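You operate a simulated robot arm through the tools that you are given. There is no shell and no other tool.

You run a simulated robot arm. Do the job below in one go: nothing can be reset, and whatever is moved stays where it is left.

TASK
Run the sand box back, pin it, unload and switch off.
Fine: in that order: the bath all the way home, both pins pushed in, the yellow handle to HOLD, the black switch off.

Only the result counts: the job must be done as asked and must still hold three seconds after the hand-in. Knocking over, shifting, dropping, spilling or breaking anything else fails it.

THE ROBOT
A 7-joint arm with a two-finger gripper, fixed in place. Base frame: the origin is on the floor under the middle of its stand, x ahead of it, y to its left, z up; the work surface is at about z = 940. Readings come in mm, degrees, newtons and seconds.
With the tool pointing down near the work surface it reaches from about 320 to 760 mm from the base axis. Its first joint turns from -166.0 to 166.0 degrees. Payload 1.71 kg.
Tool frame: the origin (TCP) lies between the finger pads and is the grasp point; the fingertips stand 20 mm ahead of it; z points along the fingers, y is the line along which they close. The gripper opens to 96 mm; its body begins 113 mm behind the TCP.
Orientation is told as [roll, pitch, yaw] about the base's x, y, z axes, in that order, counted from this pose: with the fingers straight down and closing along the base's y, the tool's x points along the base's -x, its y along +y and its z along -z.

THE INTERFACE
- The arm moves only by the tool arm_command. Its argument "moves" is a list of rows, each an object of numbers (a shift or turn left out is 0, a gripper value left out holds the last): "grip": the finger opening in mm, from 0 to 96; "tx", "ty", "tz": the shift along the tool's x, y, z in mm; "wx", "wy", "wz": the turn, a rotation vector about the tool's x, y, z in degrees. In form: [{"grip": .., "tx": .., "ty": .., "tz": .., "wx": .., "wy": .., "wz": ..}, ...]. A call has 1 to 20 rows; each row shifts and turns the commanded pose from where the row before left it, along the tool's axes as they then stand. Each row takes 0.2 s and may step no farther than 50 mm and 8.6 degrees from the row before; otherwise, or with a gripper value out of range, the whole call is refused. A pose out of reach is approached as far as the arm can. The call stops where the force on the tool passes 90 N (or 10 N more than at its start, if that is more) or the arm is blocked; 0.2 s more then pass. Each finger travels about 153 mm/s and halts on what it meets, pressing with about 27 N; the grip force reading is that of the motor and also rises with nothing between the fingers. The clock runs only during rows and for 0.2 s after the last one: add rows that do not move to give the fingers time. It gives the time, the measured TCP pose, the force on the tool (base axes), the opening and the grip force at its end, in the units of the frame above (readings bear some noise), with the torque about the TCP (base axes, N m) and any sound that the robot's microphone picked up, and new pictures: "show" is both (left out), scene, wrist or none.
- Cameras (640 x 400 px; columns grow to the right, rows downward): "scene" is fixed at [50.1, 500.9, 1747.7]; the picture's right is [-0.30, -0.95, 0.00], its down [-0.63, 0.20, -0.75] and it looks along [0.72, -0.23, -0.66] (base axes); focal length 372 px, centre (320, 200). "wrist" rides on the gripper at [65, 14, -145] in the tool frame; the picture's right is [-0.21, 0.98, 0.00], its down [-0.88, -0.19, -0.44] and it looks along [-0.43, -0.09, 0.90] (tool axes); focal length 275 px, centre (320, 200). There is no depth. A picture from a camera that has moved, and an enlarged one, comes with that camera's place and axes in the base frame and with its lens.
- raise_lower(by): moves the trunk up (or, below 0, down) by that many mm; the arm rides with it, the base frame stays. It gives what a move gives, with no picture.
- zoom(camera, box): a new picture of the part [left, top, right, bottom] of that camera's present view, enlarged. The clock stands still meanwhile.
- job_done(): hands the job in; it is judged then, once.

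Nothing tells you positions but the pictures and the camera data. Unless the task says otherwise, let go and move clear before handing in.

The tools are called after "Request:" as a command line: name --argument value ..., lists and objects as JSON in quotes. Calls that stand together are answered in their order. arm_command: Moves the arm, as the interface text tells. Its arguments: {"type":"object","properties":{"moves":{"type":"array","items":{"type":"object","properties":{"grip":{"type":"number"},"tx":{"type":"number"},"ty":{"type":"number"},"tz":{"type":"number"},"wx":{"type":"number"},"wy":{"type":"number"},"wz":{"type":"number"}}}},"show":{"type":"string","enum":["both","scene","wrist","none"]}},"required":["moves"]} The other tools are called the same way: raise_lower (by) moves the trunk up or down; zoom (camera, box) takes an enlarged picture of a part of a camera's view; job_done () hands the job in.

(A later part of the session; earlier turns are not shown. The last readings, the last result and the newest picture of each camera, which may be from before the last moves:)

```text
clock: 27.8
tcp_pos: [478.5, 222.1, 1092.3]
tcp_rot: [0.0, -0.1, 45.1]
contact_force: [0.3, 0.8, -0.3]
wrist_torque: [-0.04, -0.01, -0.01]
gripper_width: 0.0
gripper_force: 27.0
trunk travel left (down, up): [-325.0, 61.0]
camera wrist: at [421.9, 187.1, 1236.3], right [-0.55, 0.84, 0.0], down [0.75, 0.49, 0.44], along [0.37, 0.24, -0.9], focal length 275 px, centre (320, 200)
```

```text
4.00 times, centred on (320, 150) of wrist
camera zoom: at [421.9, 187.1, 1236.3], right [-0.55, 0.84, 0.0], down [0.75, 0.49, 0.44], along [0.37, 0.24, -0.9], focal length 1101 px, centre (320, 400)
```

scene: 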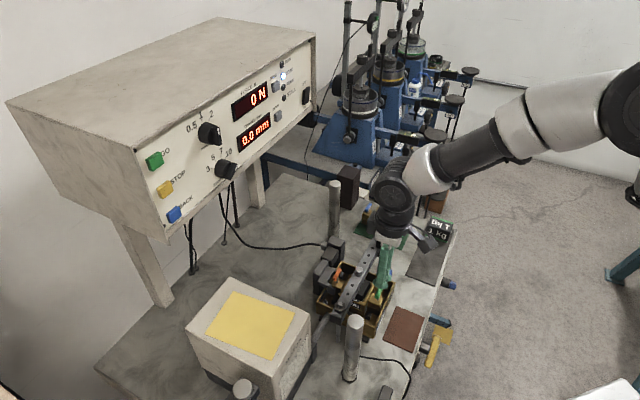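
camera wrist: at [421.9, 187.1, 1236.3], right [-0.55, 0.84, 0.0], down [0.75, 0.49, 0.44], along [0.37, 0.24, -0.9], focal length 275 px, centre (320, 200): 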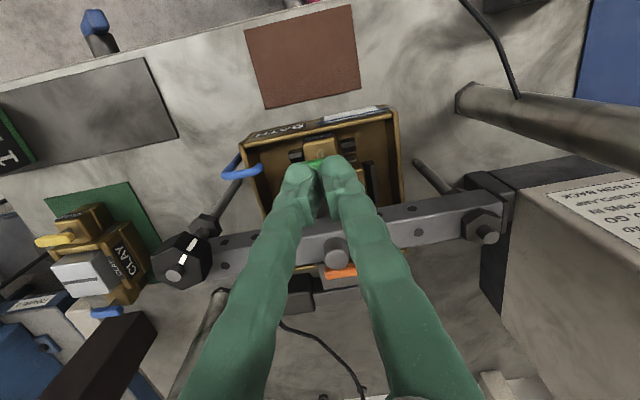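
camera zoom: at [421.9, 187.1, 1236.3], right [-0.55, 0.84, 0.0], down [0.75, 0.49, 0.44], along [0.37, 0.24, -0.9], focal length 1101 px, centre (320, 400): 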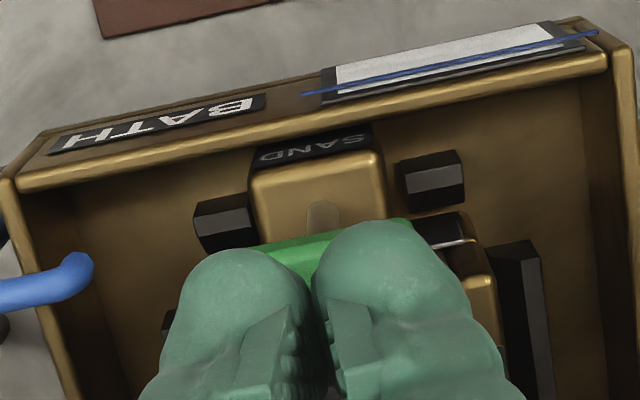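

The tips sit about 6 mm too far to the right (toward −a) of the flag centre. I shift 6.5 mm and then lower in small steps onto the green flag.

Request:
arm_command --moves '[{"ty": 6.5}, {"tz": 6}, {"tz": 5}, {"tz": 4}]' --show "both"

Request:
zoom --camera "scene" --box '[340, 250, 410, 320]'

Request:
zoom --camera "wrist" --box '[240, 100, 400, 200]'

```text
clock: 28.8
tcp_pos: [472.9, 227.4, 1077.7]
tcp_rot: [0.2, 0.0, 45.0]
contact_force: [-0.9, 0.4, -0.5]
wrist_torque: [0.01, -0.06, 0.0]
gripper_width: 0.0
gripper_force: 27.4
trunk travel left (down, up): [-325.0, 61.0]
camera wrist: at [417.2, 191.6, 1221.5], right [-0.55, 0.84, 0.0], down [0.75, 0.49, 0.44], along [0.37, 0.25, -0.9], focal length 275 px, centre (320, 200)
```

scene: 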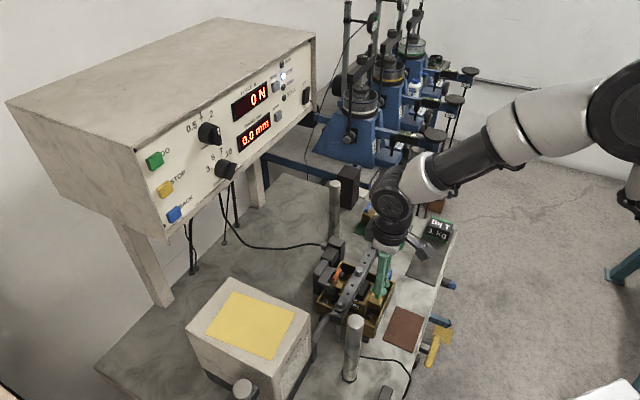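
wrist: 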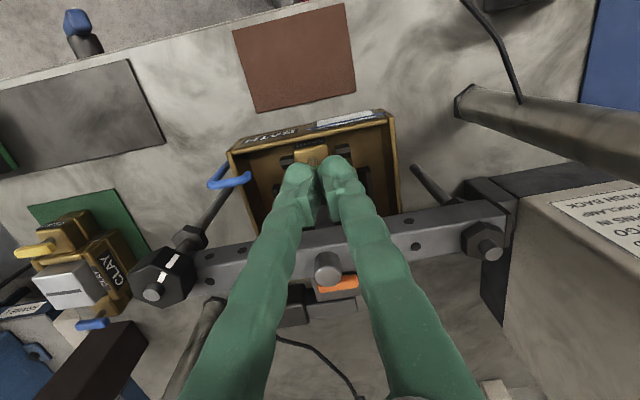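

```text
5.71 times, centred on (375, 285) of scene
camera zoom: at [50.1, 500.9, 1747.7], right [-0.3, -0.95, 0.0], down [-0.63, 0.2, -0.75], along [0.72, -0.23, -0.66], focal length 2128 px, centre (6, -286)
```

zoom: 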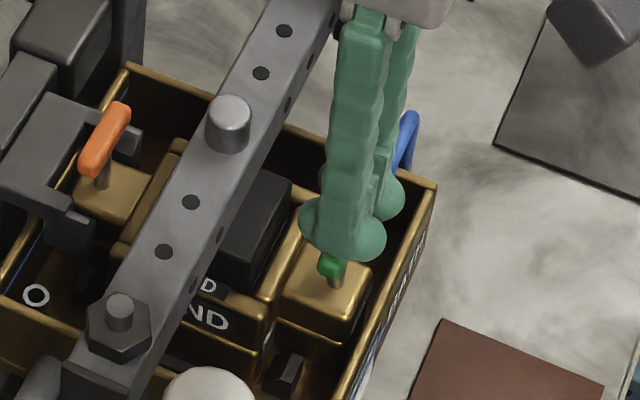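

```text
4.00 times, centred on (320, 150) of wrist
camera zoom: at [417.2, 191.6, 1221.5], right [-0.55, 0.84, 0.0], down [0.75, 0.49, 0.44], along [0.37, 0.25, -0.9], focal length 1101 px, centre (320, 400)
```

zoom: 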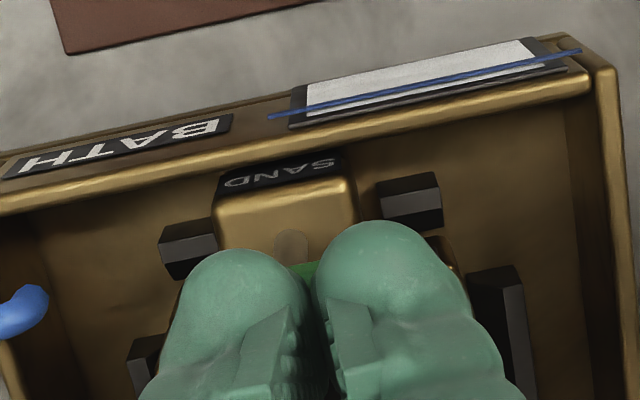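

The tips are centred over the green flag and just above it. I press down step by step.

Request:
arm_command --moves '[{"tz": 4}, {"tz": 3}, {"tz": 3}]' --show "wrist"

Request:
zoom --camera "scene" --box '[340, 250, 410, 320]'

```text
clock: 29.6
tcp_pos: [472.4, 228.2, 1069.0]
tcp_rot: [0.2, 0.0, 45.1]
contact_force: [-0.1, 0.3, 0.3]
wrist_torque: [0.0, 0.0, -0.01]
gripper_width: 0.1
gripper_force: 26.8
trunk travel left (down, up): [-325.0, 61.0]
camera wrist: at [417.1, 191.8, 1211.8], right [-0.55, 0.84, 0.0], down [0.75, 0.49, 0.44], along [0.37, 0.25, -0.9], focal length 275 px, centre (320, 200)
```

wrist: 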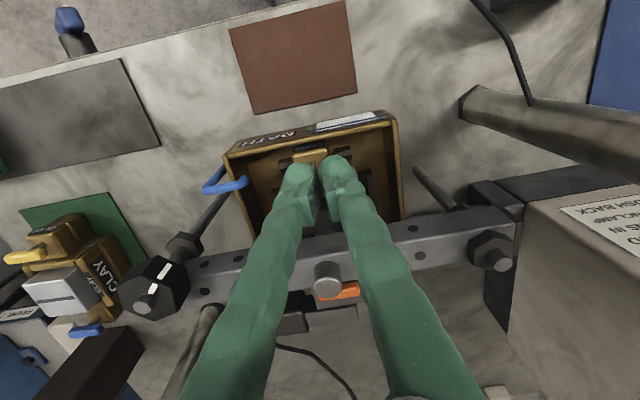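

```text
5.71 times, centred on (375, 285) of scene
camera zoom: at [50.1, 500.9, 1747.7], right [-0.3, -0.95, 0.0], down [-0.63, 0.2, -0.75], along [0.72, -0.23, -0.66], focal length 2128 px, centre (6, -286)
```

zoom: 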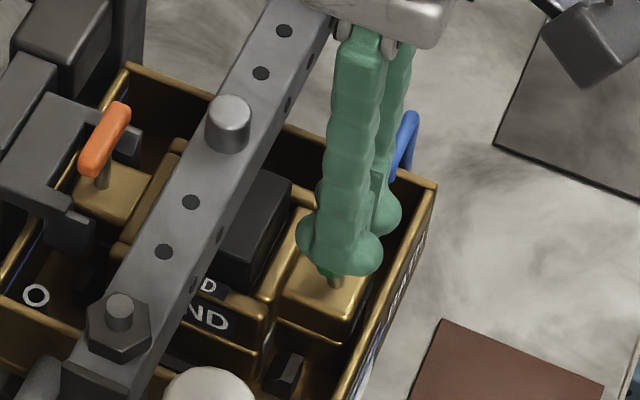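

Still no contact force; the flag is just beneath the tips. I keep pressing in 3 mm steps.

Request:
arm_command --moves '[{"tz": 3}, {"tz": 3}]' --show "none"

Request:
zoom --camera "scene" --box '[340, 250, 410, 320]'

```text
clock: 30.2
tcp_pos: [473.5, 227.2, 1062.4]
tcp_rot: [0.1, -0.1, 45.1]
contact_force: [0.7, -0.6, 0.9]
wrist_torque: [0.0, -0.02, 0.0]
gripper_width: 0.0
gripper_force: 26.7
trunk travel left (down, up): [-325.0, 61.0]
```

```text
5.71 times, centred on (375, 285) of scene
camera zoom: at [50.1, 500.9, 1747.7], right [-0.3, -0.95, 0.0], down [-0.63, 0.2, -0.75], along [0.72, -0.23, -0.66], focal length 2128 px, centre (6, -286)
```

zoom: 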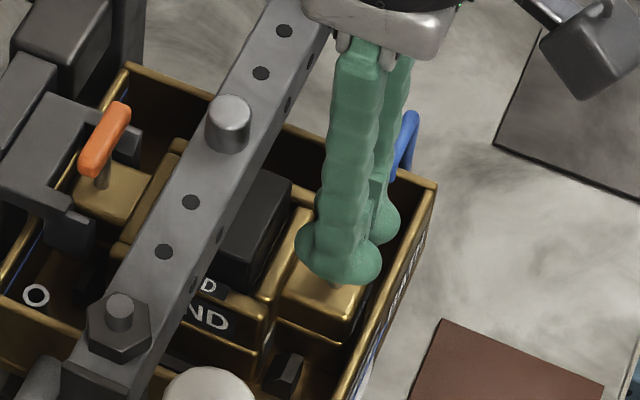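

Request:
arm_command --moves '[{"tz": 3}, {"tz": 3}]' --show "none"

Request:
zoom --camera "scene" --box '[340, 250, 410, 320]'

Request:
zoom --camera "wrist" --box '[240, 100, 400, 200]'

```text
clock: 30.8
tcp_pos: [471.5, 227.1, 1057.2]
tcp_rot: [0.2, -0.1, 45.0]
contact_force: [0.6, 1.0, 0.9]
wrist_torque: [-0.01, -0.01, 0.05]
gripper_width: 0.3
gripper_force: 26.4
trunk travel left (down, up): [-325.0, 61.0]
```

```text
5.71 times, centred on (375, 285) of scene
camera zoom: at [50.1, 500.9, 1747.7], right [-0.3, -0.95, 0.0], down [-0.63, 0.2, -0.75], along [0.72, -0.23, -0.66], focal length 2128 px, centre (6, -286)
```

zoom: 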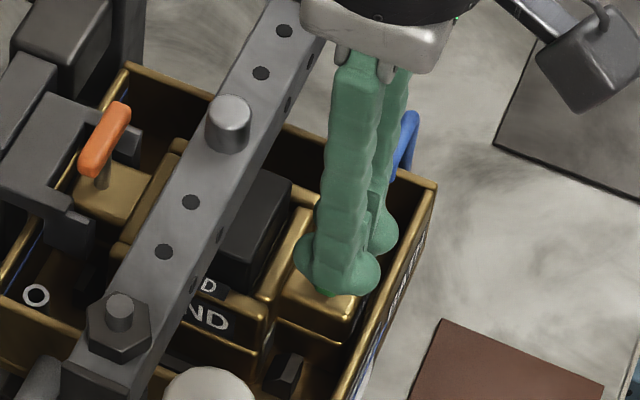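

```text
4.00 times, centred on (320, 150) of wrist
camera zoom: at [416.6, 191.6, 1199.6], right [-0.55, 0.84, 0.0], down [0.75, 0.49, 0.44], along [0.37, 0.25, -0.9], focal length 1101 px, centre (320, 400)
```

zoom: 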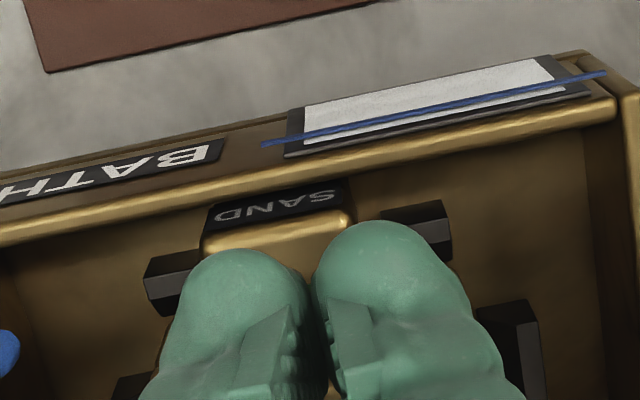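

Request:
arm_command --moves '[{"tz": 3}, {"tz": 2}]' --show "none"

Request:
zoom --camera "scene" --box '[340, 250, 410, 320]'

```text
clock: 31.4
tcp_pos: [473.1, 228.1, 1051.9]
tcp_rot: [0.1, -0.2, 45.0]
contact_force: [-1.4, -1.2, 10.8]
wrist_torque: [-0.01, -0.04, -0.04]
gripper_width: 6.3
gripper_force: 26.9
trunk travel left (down, up): [-325.0, 61.0]
```

```text
5.71 times, centred on (375, 285) of scene
camera zoom: at [50.1, 500.9, 1747.7], right [-0.3, -0.95, 0.0], down [-0.63, 0.2, -0.75], along [0.72, -0.23, -0.66], focal length 2128 px, centre (6, -286)
```

zoom: 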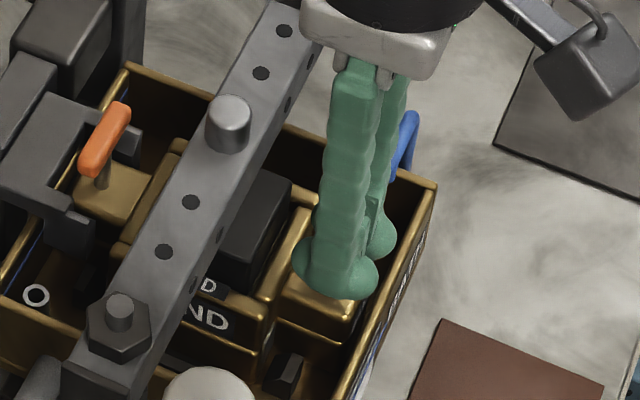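

Request:
zoom --camera "wrist" --box '[240, 100, 400, 200]'

Request:
zoom --camera "scene" --box '[350, 270, 400, 310]'

```text
4.00 times, centred on (320, 150) of wrist
camera zoom: at [416.8, 191.5, 1195.6], right [-0.55, 0.84, 0.0], down [0.75, 0.49, 0.45], along [0.37, 0.25, -0.89], focal length 1101 px, centre (320, 400)
```

zoom: 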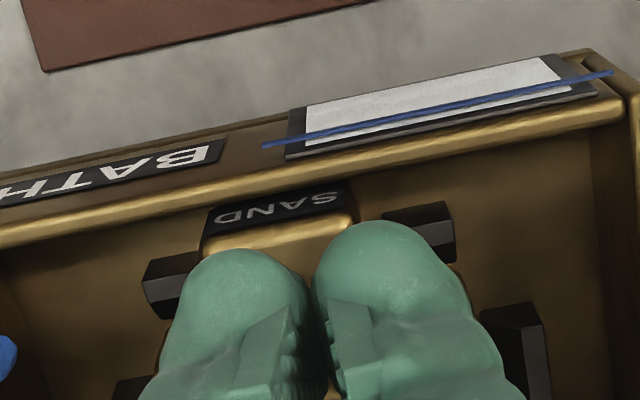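

```text
10.00 times, centred on (375, 290) of scene
camera zoom: at [50.1, 500.9, 1747.7], right [-0.3, -0.95, 0.0], down [-0.63, 0.2, -0.75], along [0.72, -0.23, -0.66], focal length 3723 px, centre (-230, -700)
```

zoom: 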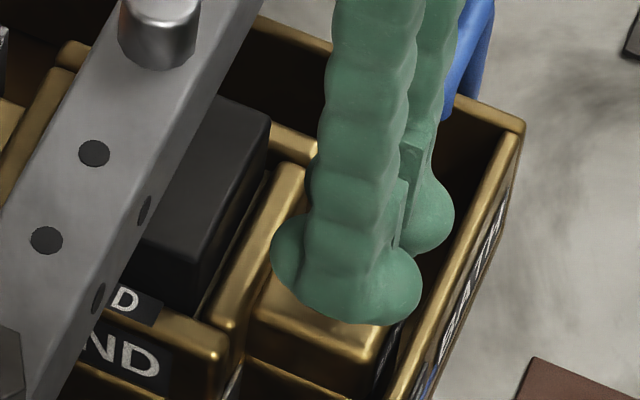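

The force rose to about 11 N and the fingers spread a little, which suggests the pin bottomed. I lift straight up and look at it.

Request:
arm_command --moves '[{"tz": -10}, {"tz": -30}, {"tx": 25, "tz": -30}, {"tx": 35}]' --show "wrist"

Request:
zoom --camera "scene" --box '[330, 250, 410, 310]'

Request:
zoom --camera "wrist" --box '[240, 100, 400, 220]'

```text
clock: 32.4
tcp_pos: [430.2, 187.4, 1120.0]
tcp_rot: [0.0, 0.0, 45.0]
contact_force: [-0.8, 0.1, -0.7]
wrist_torque: [0.01, 0.0, -0.05]
gripper_width: 0.0
gripper_force: 26.7
trunk travel left (down, up): [-325.0, 61.0]
camera wrist: at [373.9, 149.8, 1264.6], right [-0.55, 0.84, 0.0], down [0.75, 0.49, 0.44], along [0.37, 0.25, -0.9], focal length 275 px, centre (320, 200)
```

wrist: 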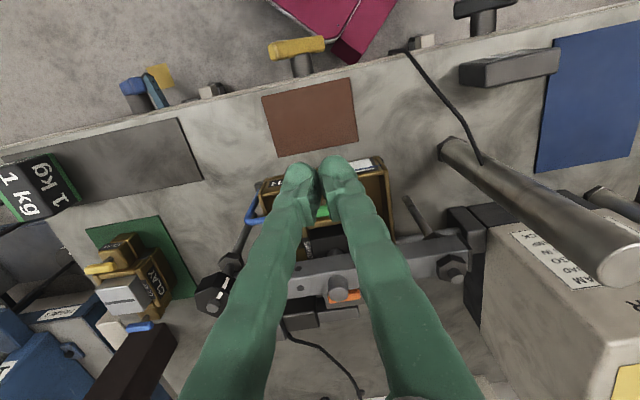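

```text
6.67 times, centred on (370, 280) of scene
camera zoom: at [50.1, 500.9, 1747.7], right [-0.3, -0.95, 0.0], down [-0.63, 0.2, -0.75], along [0.72, -0.23, -0.66], focal length 2482 px, centre (-13, -333)
```

zoom: 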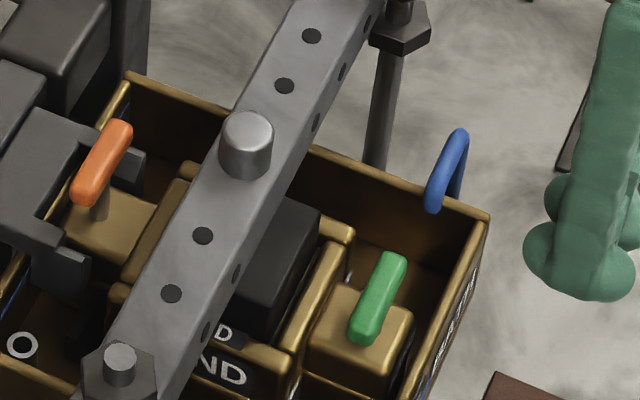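

```text
3.33 times, centred on (320, 160) of wrist
camera zoom: at [373.9, 149.8, 1264.6], right [-0.55, 0.84, 0.0], down [0.75, 0.49, 0.44], along [0.37, 0.25, -0.9], focal length 918 px, centre (320, 333)
```

zoom: 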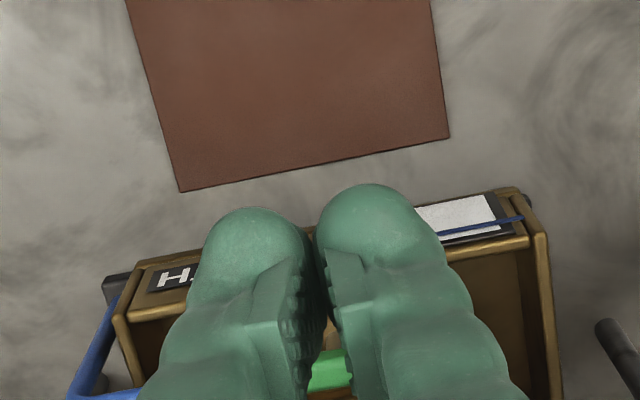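

The green flag has dropped onto (or close to) its block. I compare it closely with the clay box, whose pins may show the fully-in state.

Request:
zoom --camera "scene" --box '[362, 282, 394, 306]'

Request:
zoom --camera "scene" --box '[350, 195, 420, 245]'

Request:
zoom --camera "wrist" --box '[80, 220, 180, 340]'

Request:
zoom --camera "scene" --box '[322, 262, 354, 290]'

```text
16.00 times, centred on (378, 294) of scene
camera zoom: at [50.1, 500.9, 1747.7], right [-0.3, -0.95, 0.0], down [-0.63, 0.2, -0.75], along [0.72, -0.23, -0.66], focal length 5957 px, centre (-608, -1304)
```

zoom: 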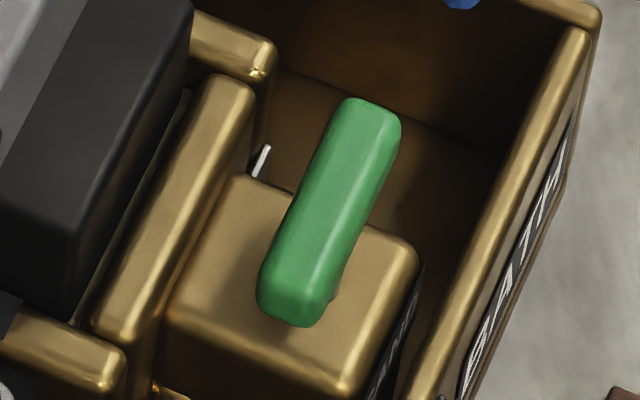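

```text
8.00 times, centred on (385, 220) of scene
camera zoom: at [50.1, 500.9, 1747.7], right [-0.3, -0.95, 0.0], down [-0.63, 0.2, -0.75], along [0.72, -0.23, -0.66], focal length 2978 px, centre (-200, 40)
```

zoom: 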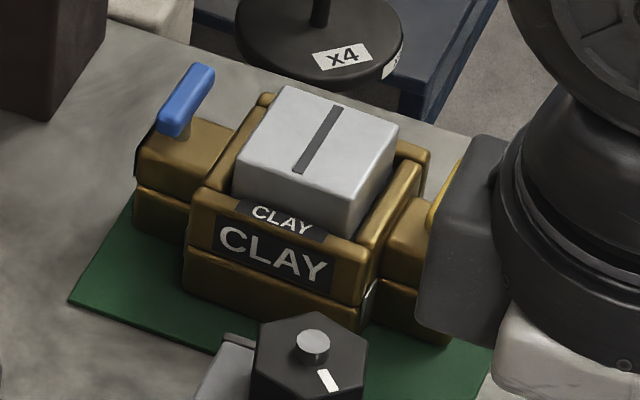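

```text
3.33 times, centred on (130, 280) of wrist
camera zoom: at [373.9, 149.8, 1264.6], right [-0.55, 0.84, 0.0], down [0.75, 0.49, 0.44], along [0.37, 0.25, -0.9], focal length 918 px, centre (953, -67)
```

zoom: 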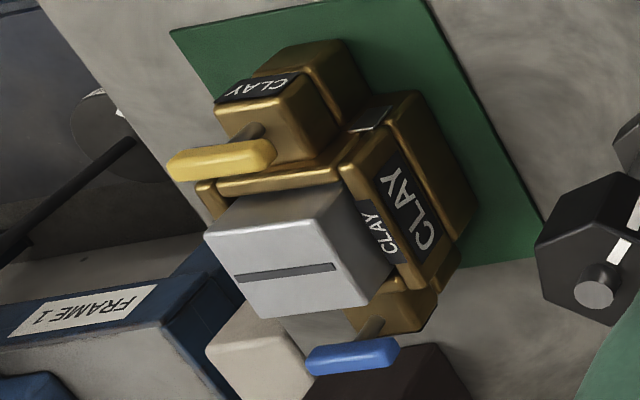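

```text
14.29 times, centred on (338, 276) of scene
camera zoom: at [50.1, 500.9, 1747.7], right [-0.3, -0.95, 0.0], down [-0.63, 0.2, -0.75], along [0.72, -0.23, -0.66], focal length 5319 px, centre (63, -886)
```

zoom: 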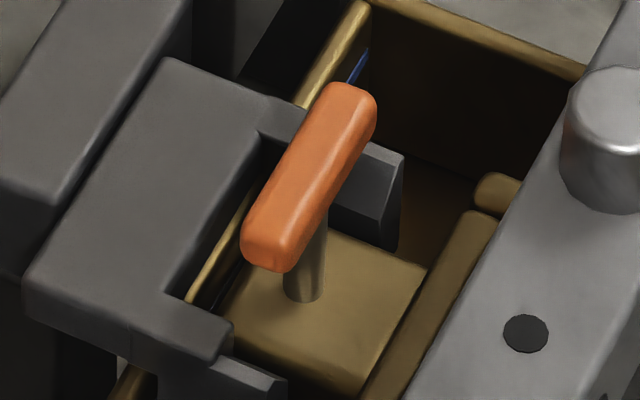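

The green pin has moved down about 11 mm, but I cannot yet tell whether it is fully seated. I go back over it and press a bit harder to see whether it moves further.

Request:
arm_command --moves '[{"tx": -30, "ty": -2}, {"tx": -30, "ty": -2}, {"tz": 30}, {"tz": 25}, {"tz": 6}]' --show "none"

Request:
zoom --camera "scene" --box '[340, 260, 410, 310]'

Request:
zoom --camera "wrist" --box '[240, 100, 400, 200]'

```text
clock: 33.6
tcp_pos: [475.3, 224.1, 1060.0]
tcp_rot: [0.2, 0.0, 45.1]
contact_force: [0.6, 0.3, -0.3]
wrist_torque: [0.0, -0.03, 0.02]
gripper_width: 0.3
gripper_force: 26.8
trunk travel left (down, up): [-325.0, 61.0]
```

```text
8.00 times, centred on (375, 285) of scene
camera zoom: at [50.1, 500.9, 1747.7], right [-0.3, -0.95, 0.0], down [-0.63, 0.2, -0.75], along [0.72, -0.23, -0.66], focal length 2978 px, centre (-120, -480)
```

zoom: 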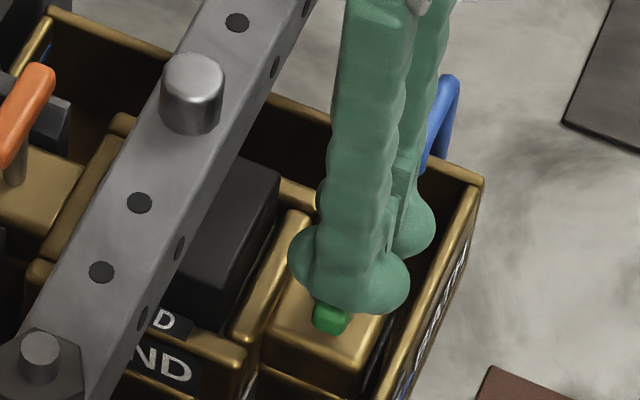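

```text
4.00 times, centred on (320, 150) of wrist
camera zoom: at [419.5, 189.1, 1203.6], right [-0.55, 0.84, 0.0], down [0.75, 0.49, 0.44], along [0.37, 0.25, -0.9], focal length 1101 px, centre (320, 400)
```

zoom: 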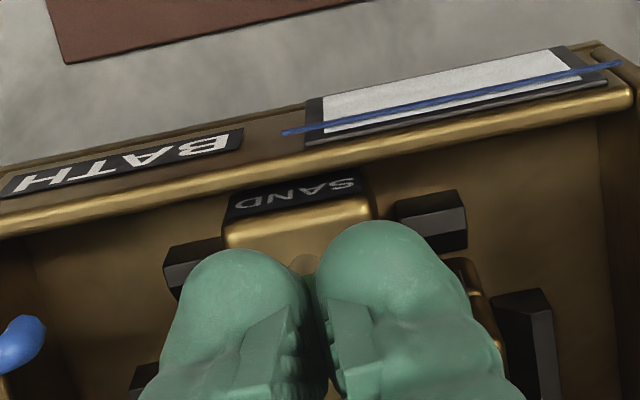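

Request:
arm_command --moves '[{"tz": 4}, {"tz": 3}, {"tz": 2}]' --show "none"

Request:
zoom --camera "scene" --box '[340, 260, 410, 310]'

```text
clock: 34.4
tcp_pos: [475.3, 224.8, 1052.8]
tcp_rot: [0.1, 0.0, 45.1]
contact_force: [-1.4, -0.6, 9.8]
wrist_torque: [-0.02, 0.0, -0.01]
gripper_width: 5.8
gripper_force: 27.2
trunk travel left (down, up): [-325.0, 61.0]
```

```text
8.00 times, centred on (375, 285) of scene
camera zoom: at [50.1, 500.9, 1747.7], right [-0.3, -0.95, 0.0], down [-0.63, 0.2, -0.75], along [0.72, -0.23, -0.66], focal length 2978 px, centre (-120, -480)
```

zoom: 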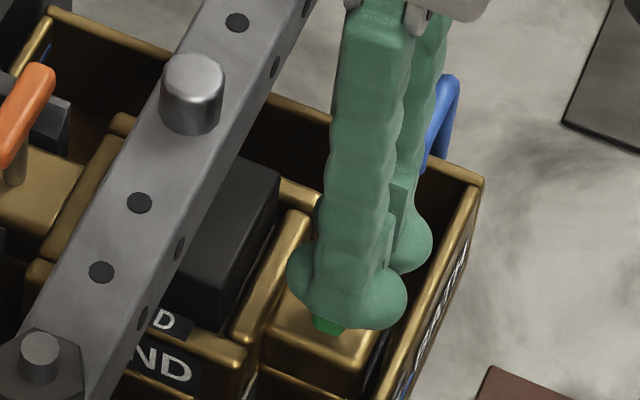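

Request:
arm_command --moves '[{"tz": 2}, {"tz": 2}, {}]' --show "none"

Request:
zoom --camera "scene" --box '[340, 260, 410, 310]'

Request:
zoom --camera "wrist" --box '[240, 100, 400, 200]'

```text
clock: 35.2
tcp_pos: [475.1, 224.8, 1052.0]
tcp_rot: [0.0, -0.6, 45.1]
contact_force: [2.5, 0.8, 54.9]
wrist_torque: [0.06, -0.09, -0.03]
gripper_width: 6.1
gripper_force: 27.3
trunk travel left (down, up): [-325.0, 61.0]
```

```text
8.00 times, centred on (375, 285) of scene
camera zoom: at [50.1, 500.9, 1747.7], right [-0.3, -0.95, 0.0], down [-0.63, 0.2, -0.75], along [0.72, -0.23, -0.66], focal length 2978 px, centre (-120, -480)
```

zoom: 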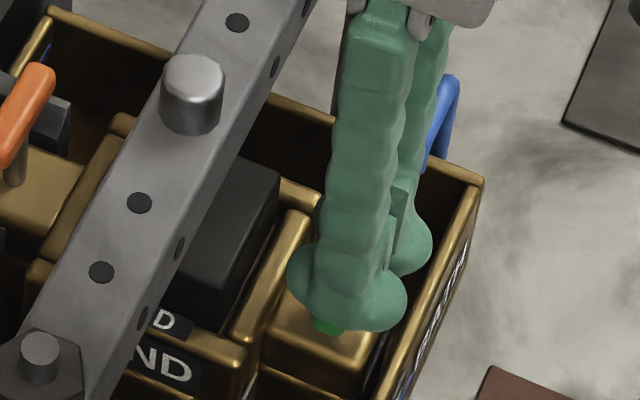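

```text
4.00 times, centred on (320, 150) of wrist
camera zoom: at [418.3, 188.1, 1194.3], right [-0.55, 0.84, 0.0], down [0.75, 0.49, 0.45], along [0.38, 0.25, -0.89], focal length 1101 px, centre (320, 400)
```

zoom: 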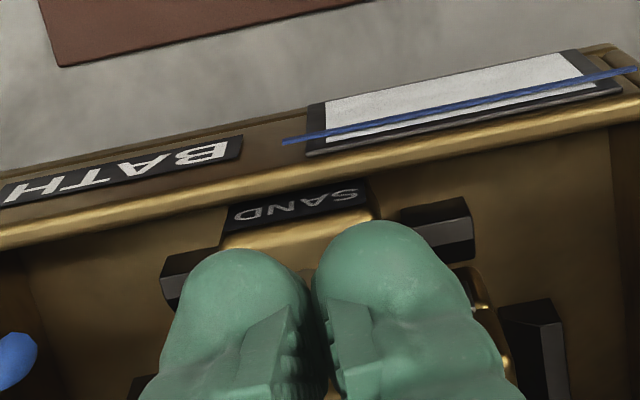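

At 55 N nothing moves further, so the green pin is at a hard stop. I lift off, open the fingers to see between them and inspect it.

Request:
arm_command --moves '[{"tz": -12}, {"tz": -40}, {"tz": -30, "grip": 96}, {"tx": 30}, {"tx": 20}, {}]' --show "wrist"

Request:
zoom --camera "wrist" --box '[250, 120, 410, 260]'

Request:
zoom --camera "scene" --box '[350, 270, 400, 310]'

```text
clock: 36.6
tcp_pos: [439.4, 188.9, 1129.4]
tcp_rot: [0.1, 0.0, 45.1]
contact_force: [0.2, 0.2, 0.2]
wrist_torque: [0.03, 0.01, -0.02]
gripper_width: 96.1
gripper_force: 0.0
trunk travel left (down, up): [-325.0, 61.0]
camera wrist: at [384.5, 152.9, 1272.6], right [-0.55, 0.84, 0.0], down [0.75, 0.49, 0.44], along [0.37, 0.25, -0.9], focal length 275 px, centre (320, 200)
```

wrist: 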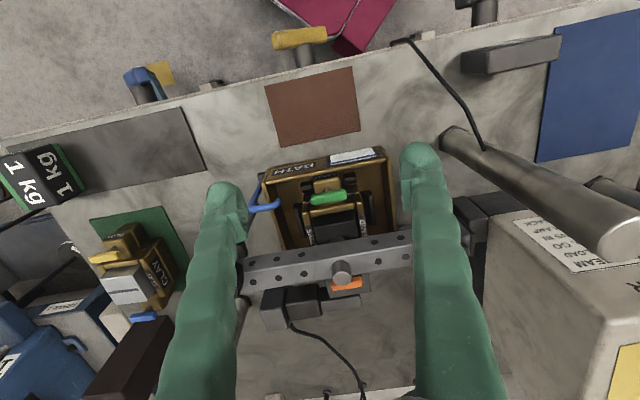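

```text
2.86 times, centred on (330, 190) of wrist
camera zoom: at [384.5, 152.9, 1272.6], right [-0.55, 0.84, 0.0], down [0.75, 0.49, 0.44], along [0.37, 0.25, -0.9], focal length 786 px, centre (291, 229)
```

zoom: 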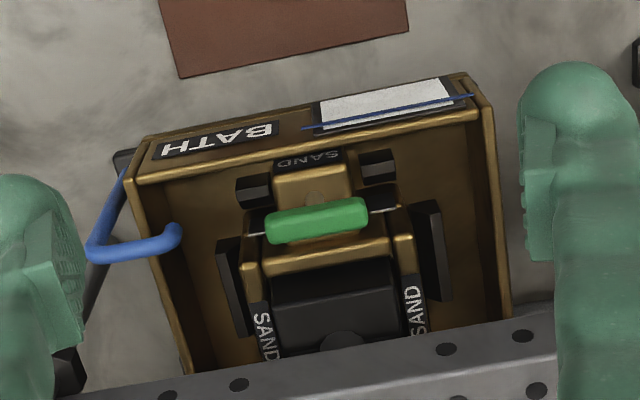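

```text
10.00 times, centred on (375, 290) of scene
camera zoom: at [50.1, 500.9, 1747.7], right [-0.3, -0.95, 0.0], down [-0.63, 0.2, -0.75], along [0.72, -0.23, -0.66], focal length 3723 px, centre (-230, -700)
```

zoom: 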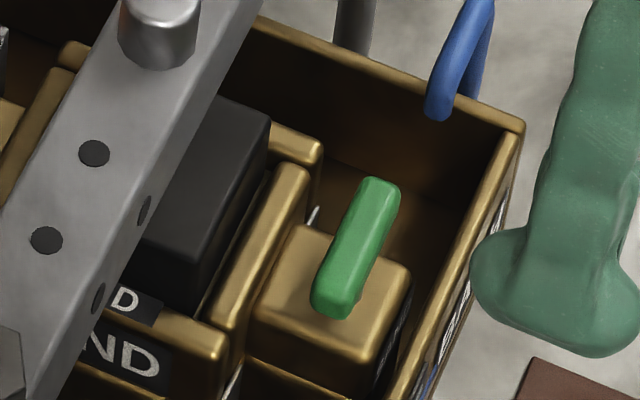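

The green flag sits about 12 mm lower at a hard stop, which looks like its seated position. Next the orange pin: I close, rise over the beam (top ≈ 1090) and go above the orange flag.

Request:
arm_command --moves '[{"tz": -30, "grip": 0}, {"tx": -39}, {"tx": -39}, {"tx": -39}, {"tx": -37}, {}]' --show "both"

Request:
zoom --camera "wrist" --box '[240, 80, 400, 200]'

Request:
zoom --camera "scene" --box '[310, 230, 390, 300]'

```text
clock: 38.0
tcp_pos: [550.1, 299.6, 1159.8]
tcp_rot: [0.1, 0.0, 45.1]
contact_force: [0.5, 0.0, -0.9]
wrist_torque: [0.01, -0.03, 0.01]
gripper_width: 0.0
gripper_force: 26.7
trunk travel left (down, up): [-325.0, 61.0]
camera wrist: at [494.0, 262.5, 1303.6], right [-0.55, 0.84, 0.0], down [0.75, 0.49, 0.45], along [0.37, 0.25, -0.9], focal length 275 px, centre (320, 200)
```

scene: 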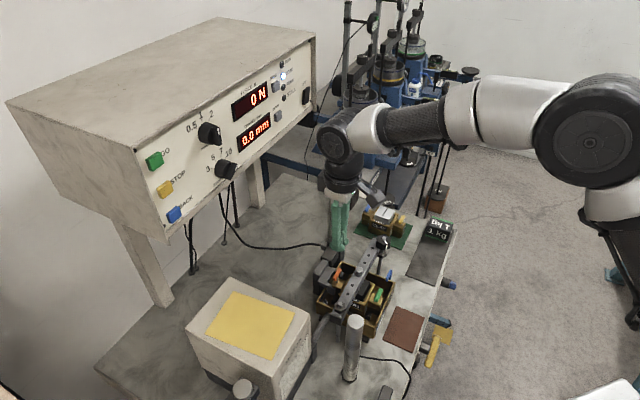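
wrist: 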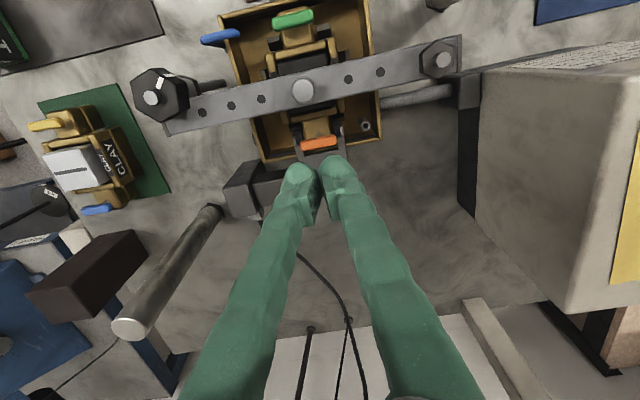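

```text
3.33 times, centred on (320, 140) of wrist
camera zoom: at [494.0, 262.5, 1303.6], right [-0.55, 0.84, 0.0], down [0.75, 0.49, 0.45], along [0.37, 0.25, -0.9], focal length 918 px, centre (320, 400)
```

zoom: 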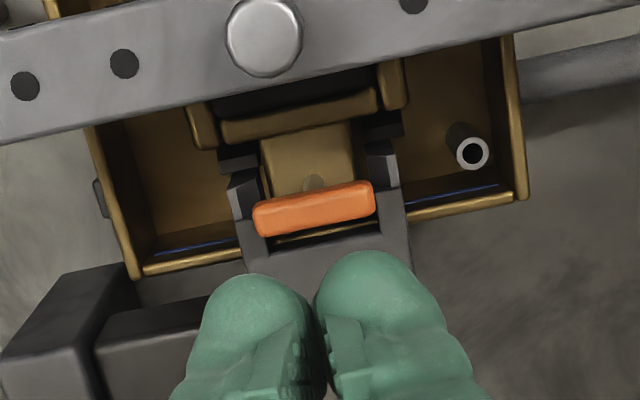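

```text
5.71 times, centred on (350, 265) of scene
camera zoom: at [50.1, 500.9, 1747.7], right [-0.3, -0.95, 0.0], down [-0.63, 0.2, -0.75], along [0.72, -0.23, -0.66], focal length 2128 px, centre (149, -171)
```

zoom: 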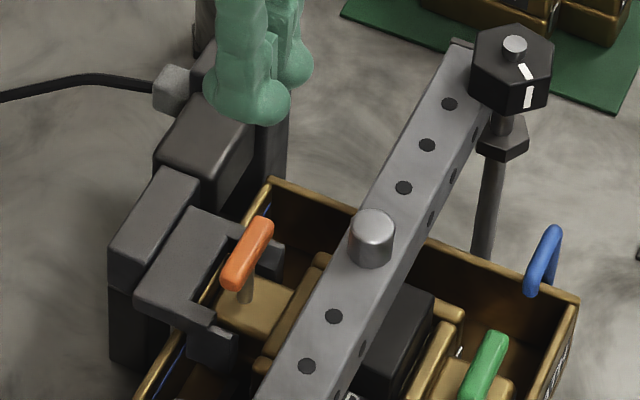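

The orange flag centre triangulates to (550, 299), exactly under the TCP. I descend to just above it.

Request:
arm_command --moves '[{"tz": 30}, {"tz": 30}, {"tz": 20}]' --show "wrist"

Request:
zoom --camera "wrist" --box '[240, 100, 400, 200]'

Request:
zoom --camera "scene" --box '[310, 240, 370, 300]'

```text
clock: 38.8
tcp_pos: [550.9, 298.0, 1078.6]
tcp_rot: [0.2, 0.1, 45.0]
contact_force: [-0.5, 0.3, -0.2]
wrist_torque: [-0.01, -0.01, -0.01]
gripper_width: 0.0
gripper_force: 27.2
trunk travel left (down, up): [-325.0, 61.0]
camera wrist: at [494.0, 262.3, 1222.9], right [-0.55, 0.84, 0.0], down [0.75, 0.49, 0.44], along [0.37, 0.24, -0.9], focal length 275 px, centre (320, 200)
```

wrist: 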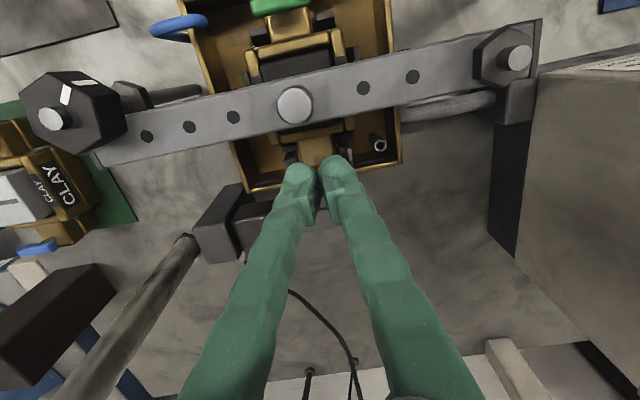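

```text
4.00 times, centred on (320, 150) of wrist
camera zoom: at [494.0, 262.3, 1222.9], right [-0.55, 0.84, 0.0], down [0.75, 0.49, 0.44], along [0.37, 0.24, -0.9], focal length 1101 px, centre (320, 400)
```

zoom: 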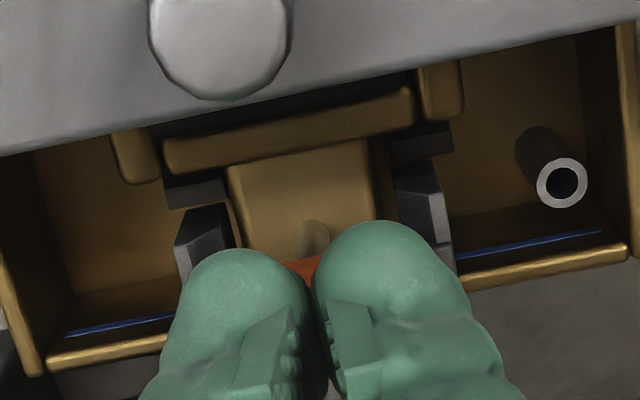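

```text
6.67 times, centred on (340, 270) of scene
camera zoom: at [50.1, 500.9, 1747.7], right [-0.3, -0.95, 0.0], down [-0.63, 0.2, -0.75], along [0.72, -0.23, -0.66], focal length 2482 px, centre (187, -267)
```

zoom: 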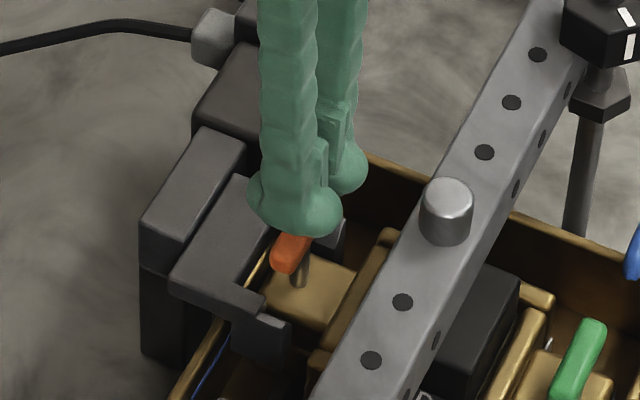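

Aligned on the orange flag with clearance to the bracket and beam. I press down step by step.

Request:
arm_command --moves '[{"tz": 5}, {"tz": 4}, {"tz": 4}, {"tz": 4}]' --show "none"

Request:
zoom --camera "scene" --box '[310, 240, 370, 300]'

```text
clock: 39.8
tcp_pos: [548.5, 298.6, 1063.5]
tcp_rot: [0.0, -0.1, 45.1]
contact_force: [1.3, 0.6, 2.1]
wrist_torque: [-0.01, -0.01, 0.0]
gripper_width: 6.4
gripper_force: 27.5
trunk travel left (down, up): [-325.0, 61.0]
```

```text
6.67 times, centred on (340, 270) of scene
camera zoom: at [50.1, 500.9, 1747.7], right [-0.3, -0.95, 0.0], down [-0.63, 0.2, -0.75], along [0.72, -0.23, -0.66], focal length 2482 px, centre (187, -267)
```

zoom: 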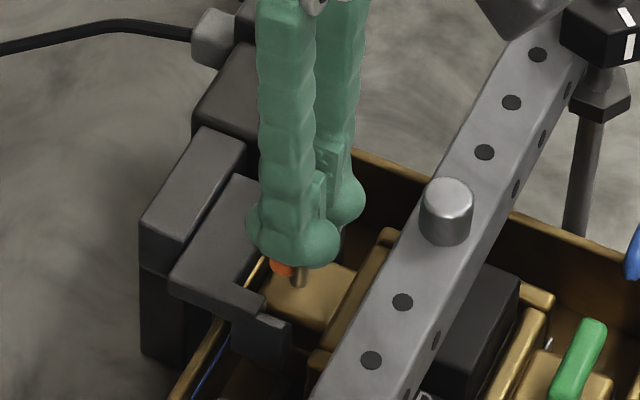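

Request:
arm_command --moves '[{"tz": 4}, {"tz": 4}, {"tz": 3}]' --show "none"

Request:
zoom --camera "scene" --box '[310, 240, 370, 300]'

```text
clock: 40.6
tcp_pos: [549.6, 299.4, 1051.8]
tcp_rot: [0.1, 0.0, 45.1]
contact_force: [-1.2, -0.9, 6.6]
wrist_torque: [-0.02, 0.03, 0.0]
gripper_width: 6.0
gripper_force: 27.3
trunk travel left (down, up): [-325.0, 61.0]
```

```text
6.67 times, centred on (340, 270) of scene
camera zoom: at [50.1, 500.9, 1747.7], right [-0.3, -0.95, 0.0], down [-0.63, 0.2, -0.75], along [0.72, -0.23, -0.66], focal length 2482 px, centre (187, -267)
```

zoom: 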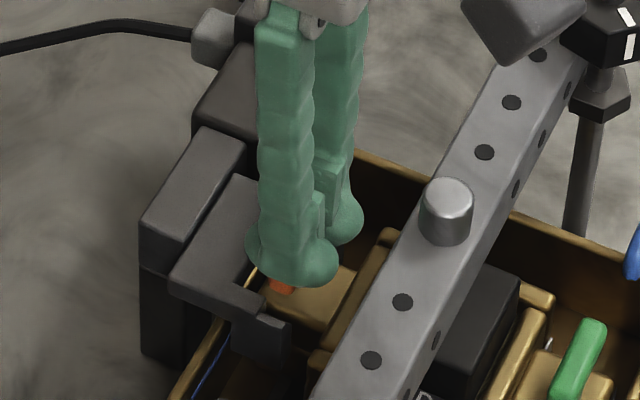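

It has followed to the same depth as the green pin. I press a little more to confirm the hard stop.

Request:
arm_command --moves '[{"tz": 2}, {"tz": 2}, {}]' --show "none"

Request:
zoom --camera "scene" --box '[310, 240, 370, 300]'

```text
clock: 41.4
tcp_pos: [549.1, 299.7, 1052.3]
tcp_rot: [-0.1, -0.5, 45.0]
contact_force: [0.2, -0.3, 42.1]
wrist_torque: [-0.01, -0.02, 0.04]
gripper_width: 6.4
gripper_force: 26.7
trunk travel left (down, up): [-325.0, 61.0]
```

```text
6.67 times, centred on (340, 270) of scene
camera zoom: at [50.1, 500.9, 1747.7], right [-0.3, -0.95, 0.0], down [-0.63, 0.2, -0.75], along [0.72, -0.23, -0.66], focal length 2482 px, centre (187, -267)
```

zoom: 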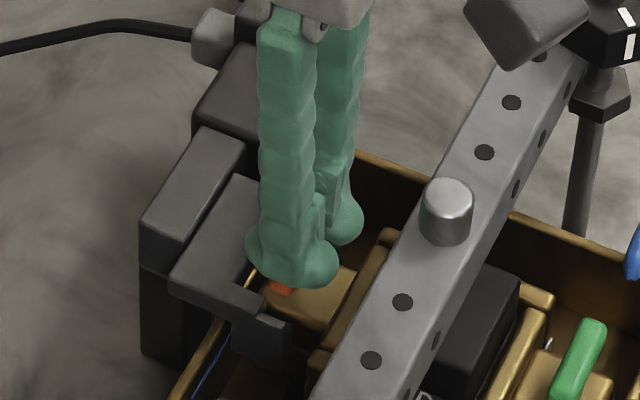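

Hard stop again (42 N) at the same depth as green. I lift straight up and back away, then inspect both pins.

Request:
arm_command --moves '[{"tz": -12}, {"tz": -40}, {"tz": -40}, {"tz": -30}, {"tx": 40}, {"tx": 45}, {"tx": 45}]' --show "wrist"

Request:
zoom --camera "scene" --box '[320, 250, 400, 310]'

Request:
zoom --camera "scene" --box '[322, 262, 354, 290]'

```text
clock: 43.0
tcp_pos: [456.5, 203.8, 1170.9]
tcp_rot: [0.2, -0.1, 45.2]
contact_force: [0.6, -0.1, -0.3]
wrist_torque: [0.05, -0.03, -0.02]
gripper_width: 0.1
gripper_force: 26.9
trunk travel left (down, up): [-325.0, 61.0]
camera wrist: at [400.2, 168.3, 1313.8], right [-0.55, 0.84, 0.0], down [0.75, 0.49, 0.45], along [0.37, 0.25, -0.89], focal length 275 px, centre (320, 200)
```

wrist: 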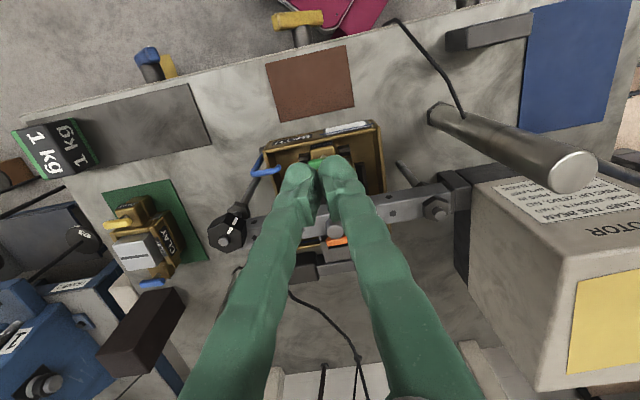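

```text
6.67 times, centred on (360, 280) of scene
camera zoom: at [50.1, 500.9, 1747.7], right [-0.3, -0.95, 0.0], down [-0.63, 0.2, -0.75], along [0.72, -0.23, -0.66], focal length 2482 px, centre (53, -333)
```

zoom: 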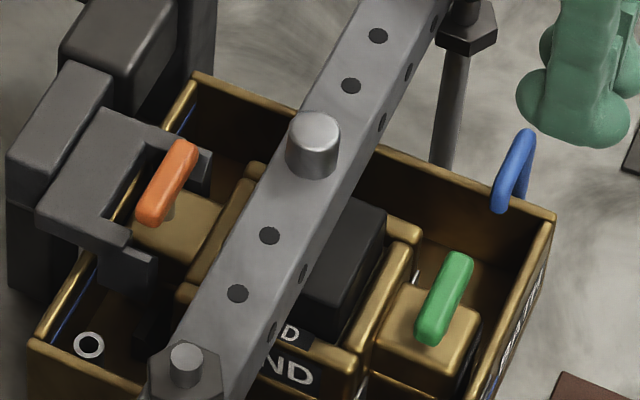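

```text
14.29 times, centred on (338, 276) of scene
camera zoom: at [50.1, 500.9, 1747.7], right [-0.3, -0.95, 0.0], down [-0.63, 0.2, -0.75], along [0.72, -0.23, -0.66], focal length 5319 px, centre (63, -886)
```

zoom: 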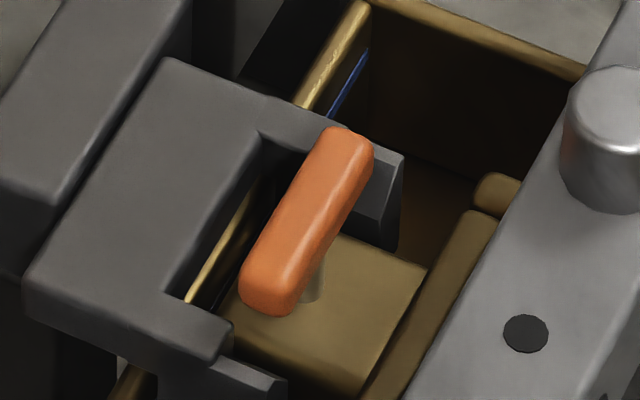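

Both pins sit at the same depth at hard stops. Now I go to look at the yellow T-handle and its labels on the bench front: first back to the front edge, then sideways so the fingers don't hide it.

Request:
arm_command --moves '[{"tx": 40}, {"tx": 40}, {"tx": 40}, {"ty": 40}, {"ty": 40}, {"ty": 40}, {"tz": 30}, {"tz": 30}, {}]' --show "both"

Request:
zoom --camera "wrist" --box '[150, 40, 330, 180]'

```text
clock: 45.0
tcp_pos: [288.9, 206.7, 1108.7]
tcp_rot: [0.1, 0.0, 45.1]
contact_force: [-0.9, 0.3, 0.2]
wrist_torque: [0.02, 0.0, 0.0]
gripper_width: 0.0
gripper_force: 26.9
trunk travel left (down, up): [-325.0, 61.0]
camera wrist: at [232.0, 169.4, 1252.4], right [-0.55, 0.84, 0.0], down [0.75, 0.49, 0.44], along [0.37, 0.25, -0.9], focal length 275 px, centre (320, 200)
```

scene: 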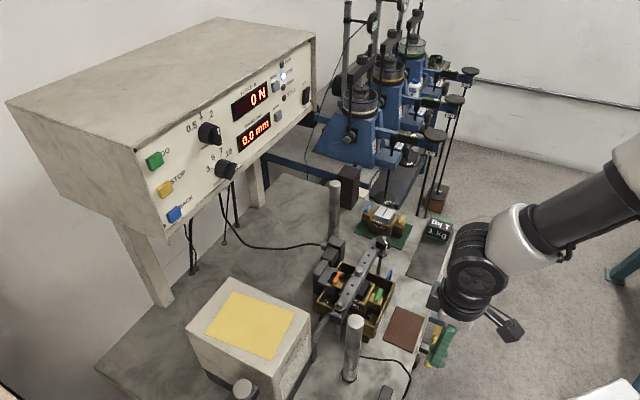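
wrist: 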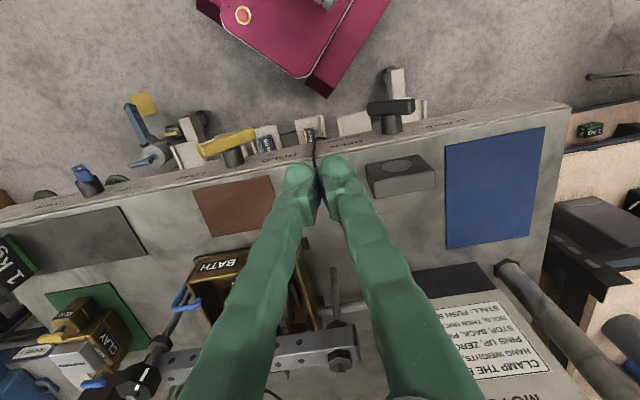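

```text
2.86 times, centred on (240, 110) of wrist
camera zoom: at [232.0, 169.4, 1252.4], right [-0.55, 0.84, 0.0], down [0.75, 0.49, 0.44], along [0.37, 0.25, -0.9], focal length 786 px, centre (549, 457)
```

zoom: 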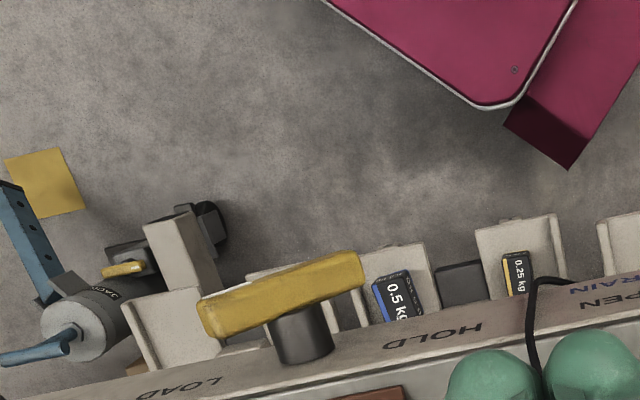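

I can now read the front face: LOAD lies to the robot's right of the yellow handle, HOLD to its left, and further left OPEN/DRAIN for another handle. I go lower in front of the bench for a better look at the handle.

Request:
arm_command --moves '[{"tx": 12, "tz": 40}, {"tz": 40}, {}]' --show "wrist"

Request:
zoom --camera "wrist" --box '[100, 60, 340, 220]'

Request:
zoom --camera "scene" --box '[400, 300, 470, 380]'

```text
clock: 45.8
tcp_pos: [279.7, 195.9, 1029.3]
tcp_rot: [0.3, -0.1, 45.1]
contact_force: [-0.1, -0.2, -0.7]
wrist_torque: [0.03, 0.02, -0.01]
gripper_width: 0.0
gripper_force: 27.6
trunk travel left (down, up): [-325.0, 61.0]
camera wrist: at [223.5, 160.0, 1173.0], right [-0.55, 0.84, 0.0], down [0.75, 0.49, 0.45], along [0.37, 0.25, -0.9], focal length 275 px, centre (320, 200)
```

wrist: 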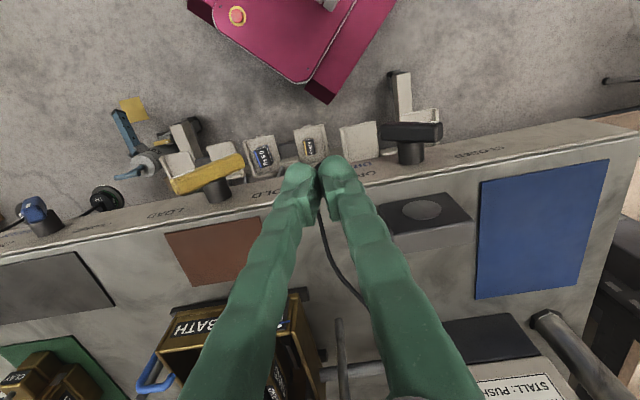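

```text
2.50 times, centred on (220, 140) of wrist
camera zoom: at [223.5, 160.0, 1173.0], right [-0.55, 0.84, 0.0], down [0.75, 0.49, 0.45], along [0.37, 0.25, -0.9], focal length 688 px, centre (570, 350)
```

zoom: 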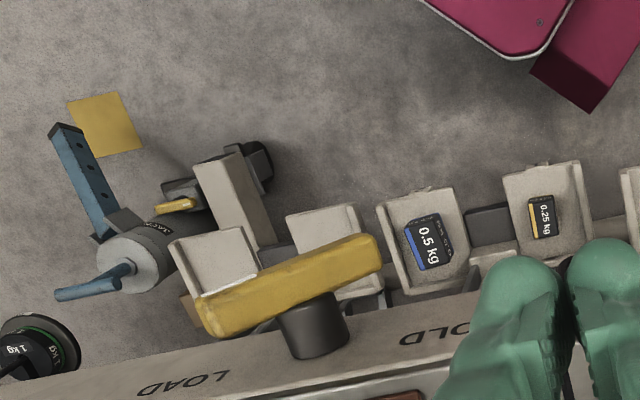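

```text
5.00 times, centred on (435, 340) of scene
camera zoom: at [50.1, 500.9, 1747.7], right [-0.3, -0.95, 0.0], down [-0.63, 0.2, -0.75], along [0.72, -0.23, -0.66], focal length 1862 px, centre (-255, -500)
```

zoom: 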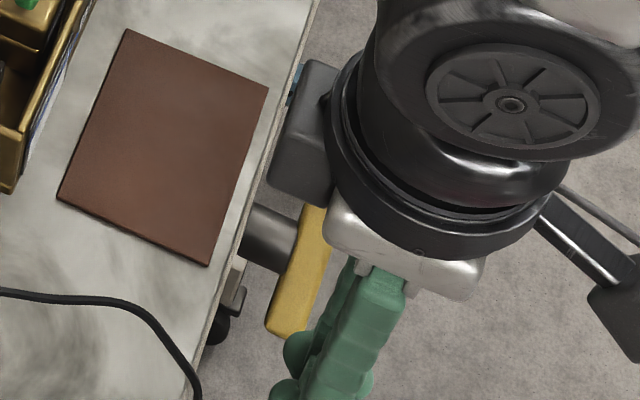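

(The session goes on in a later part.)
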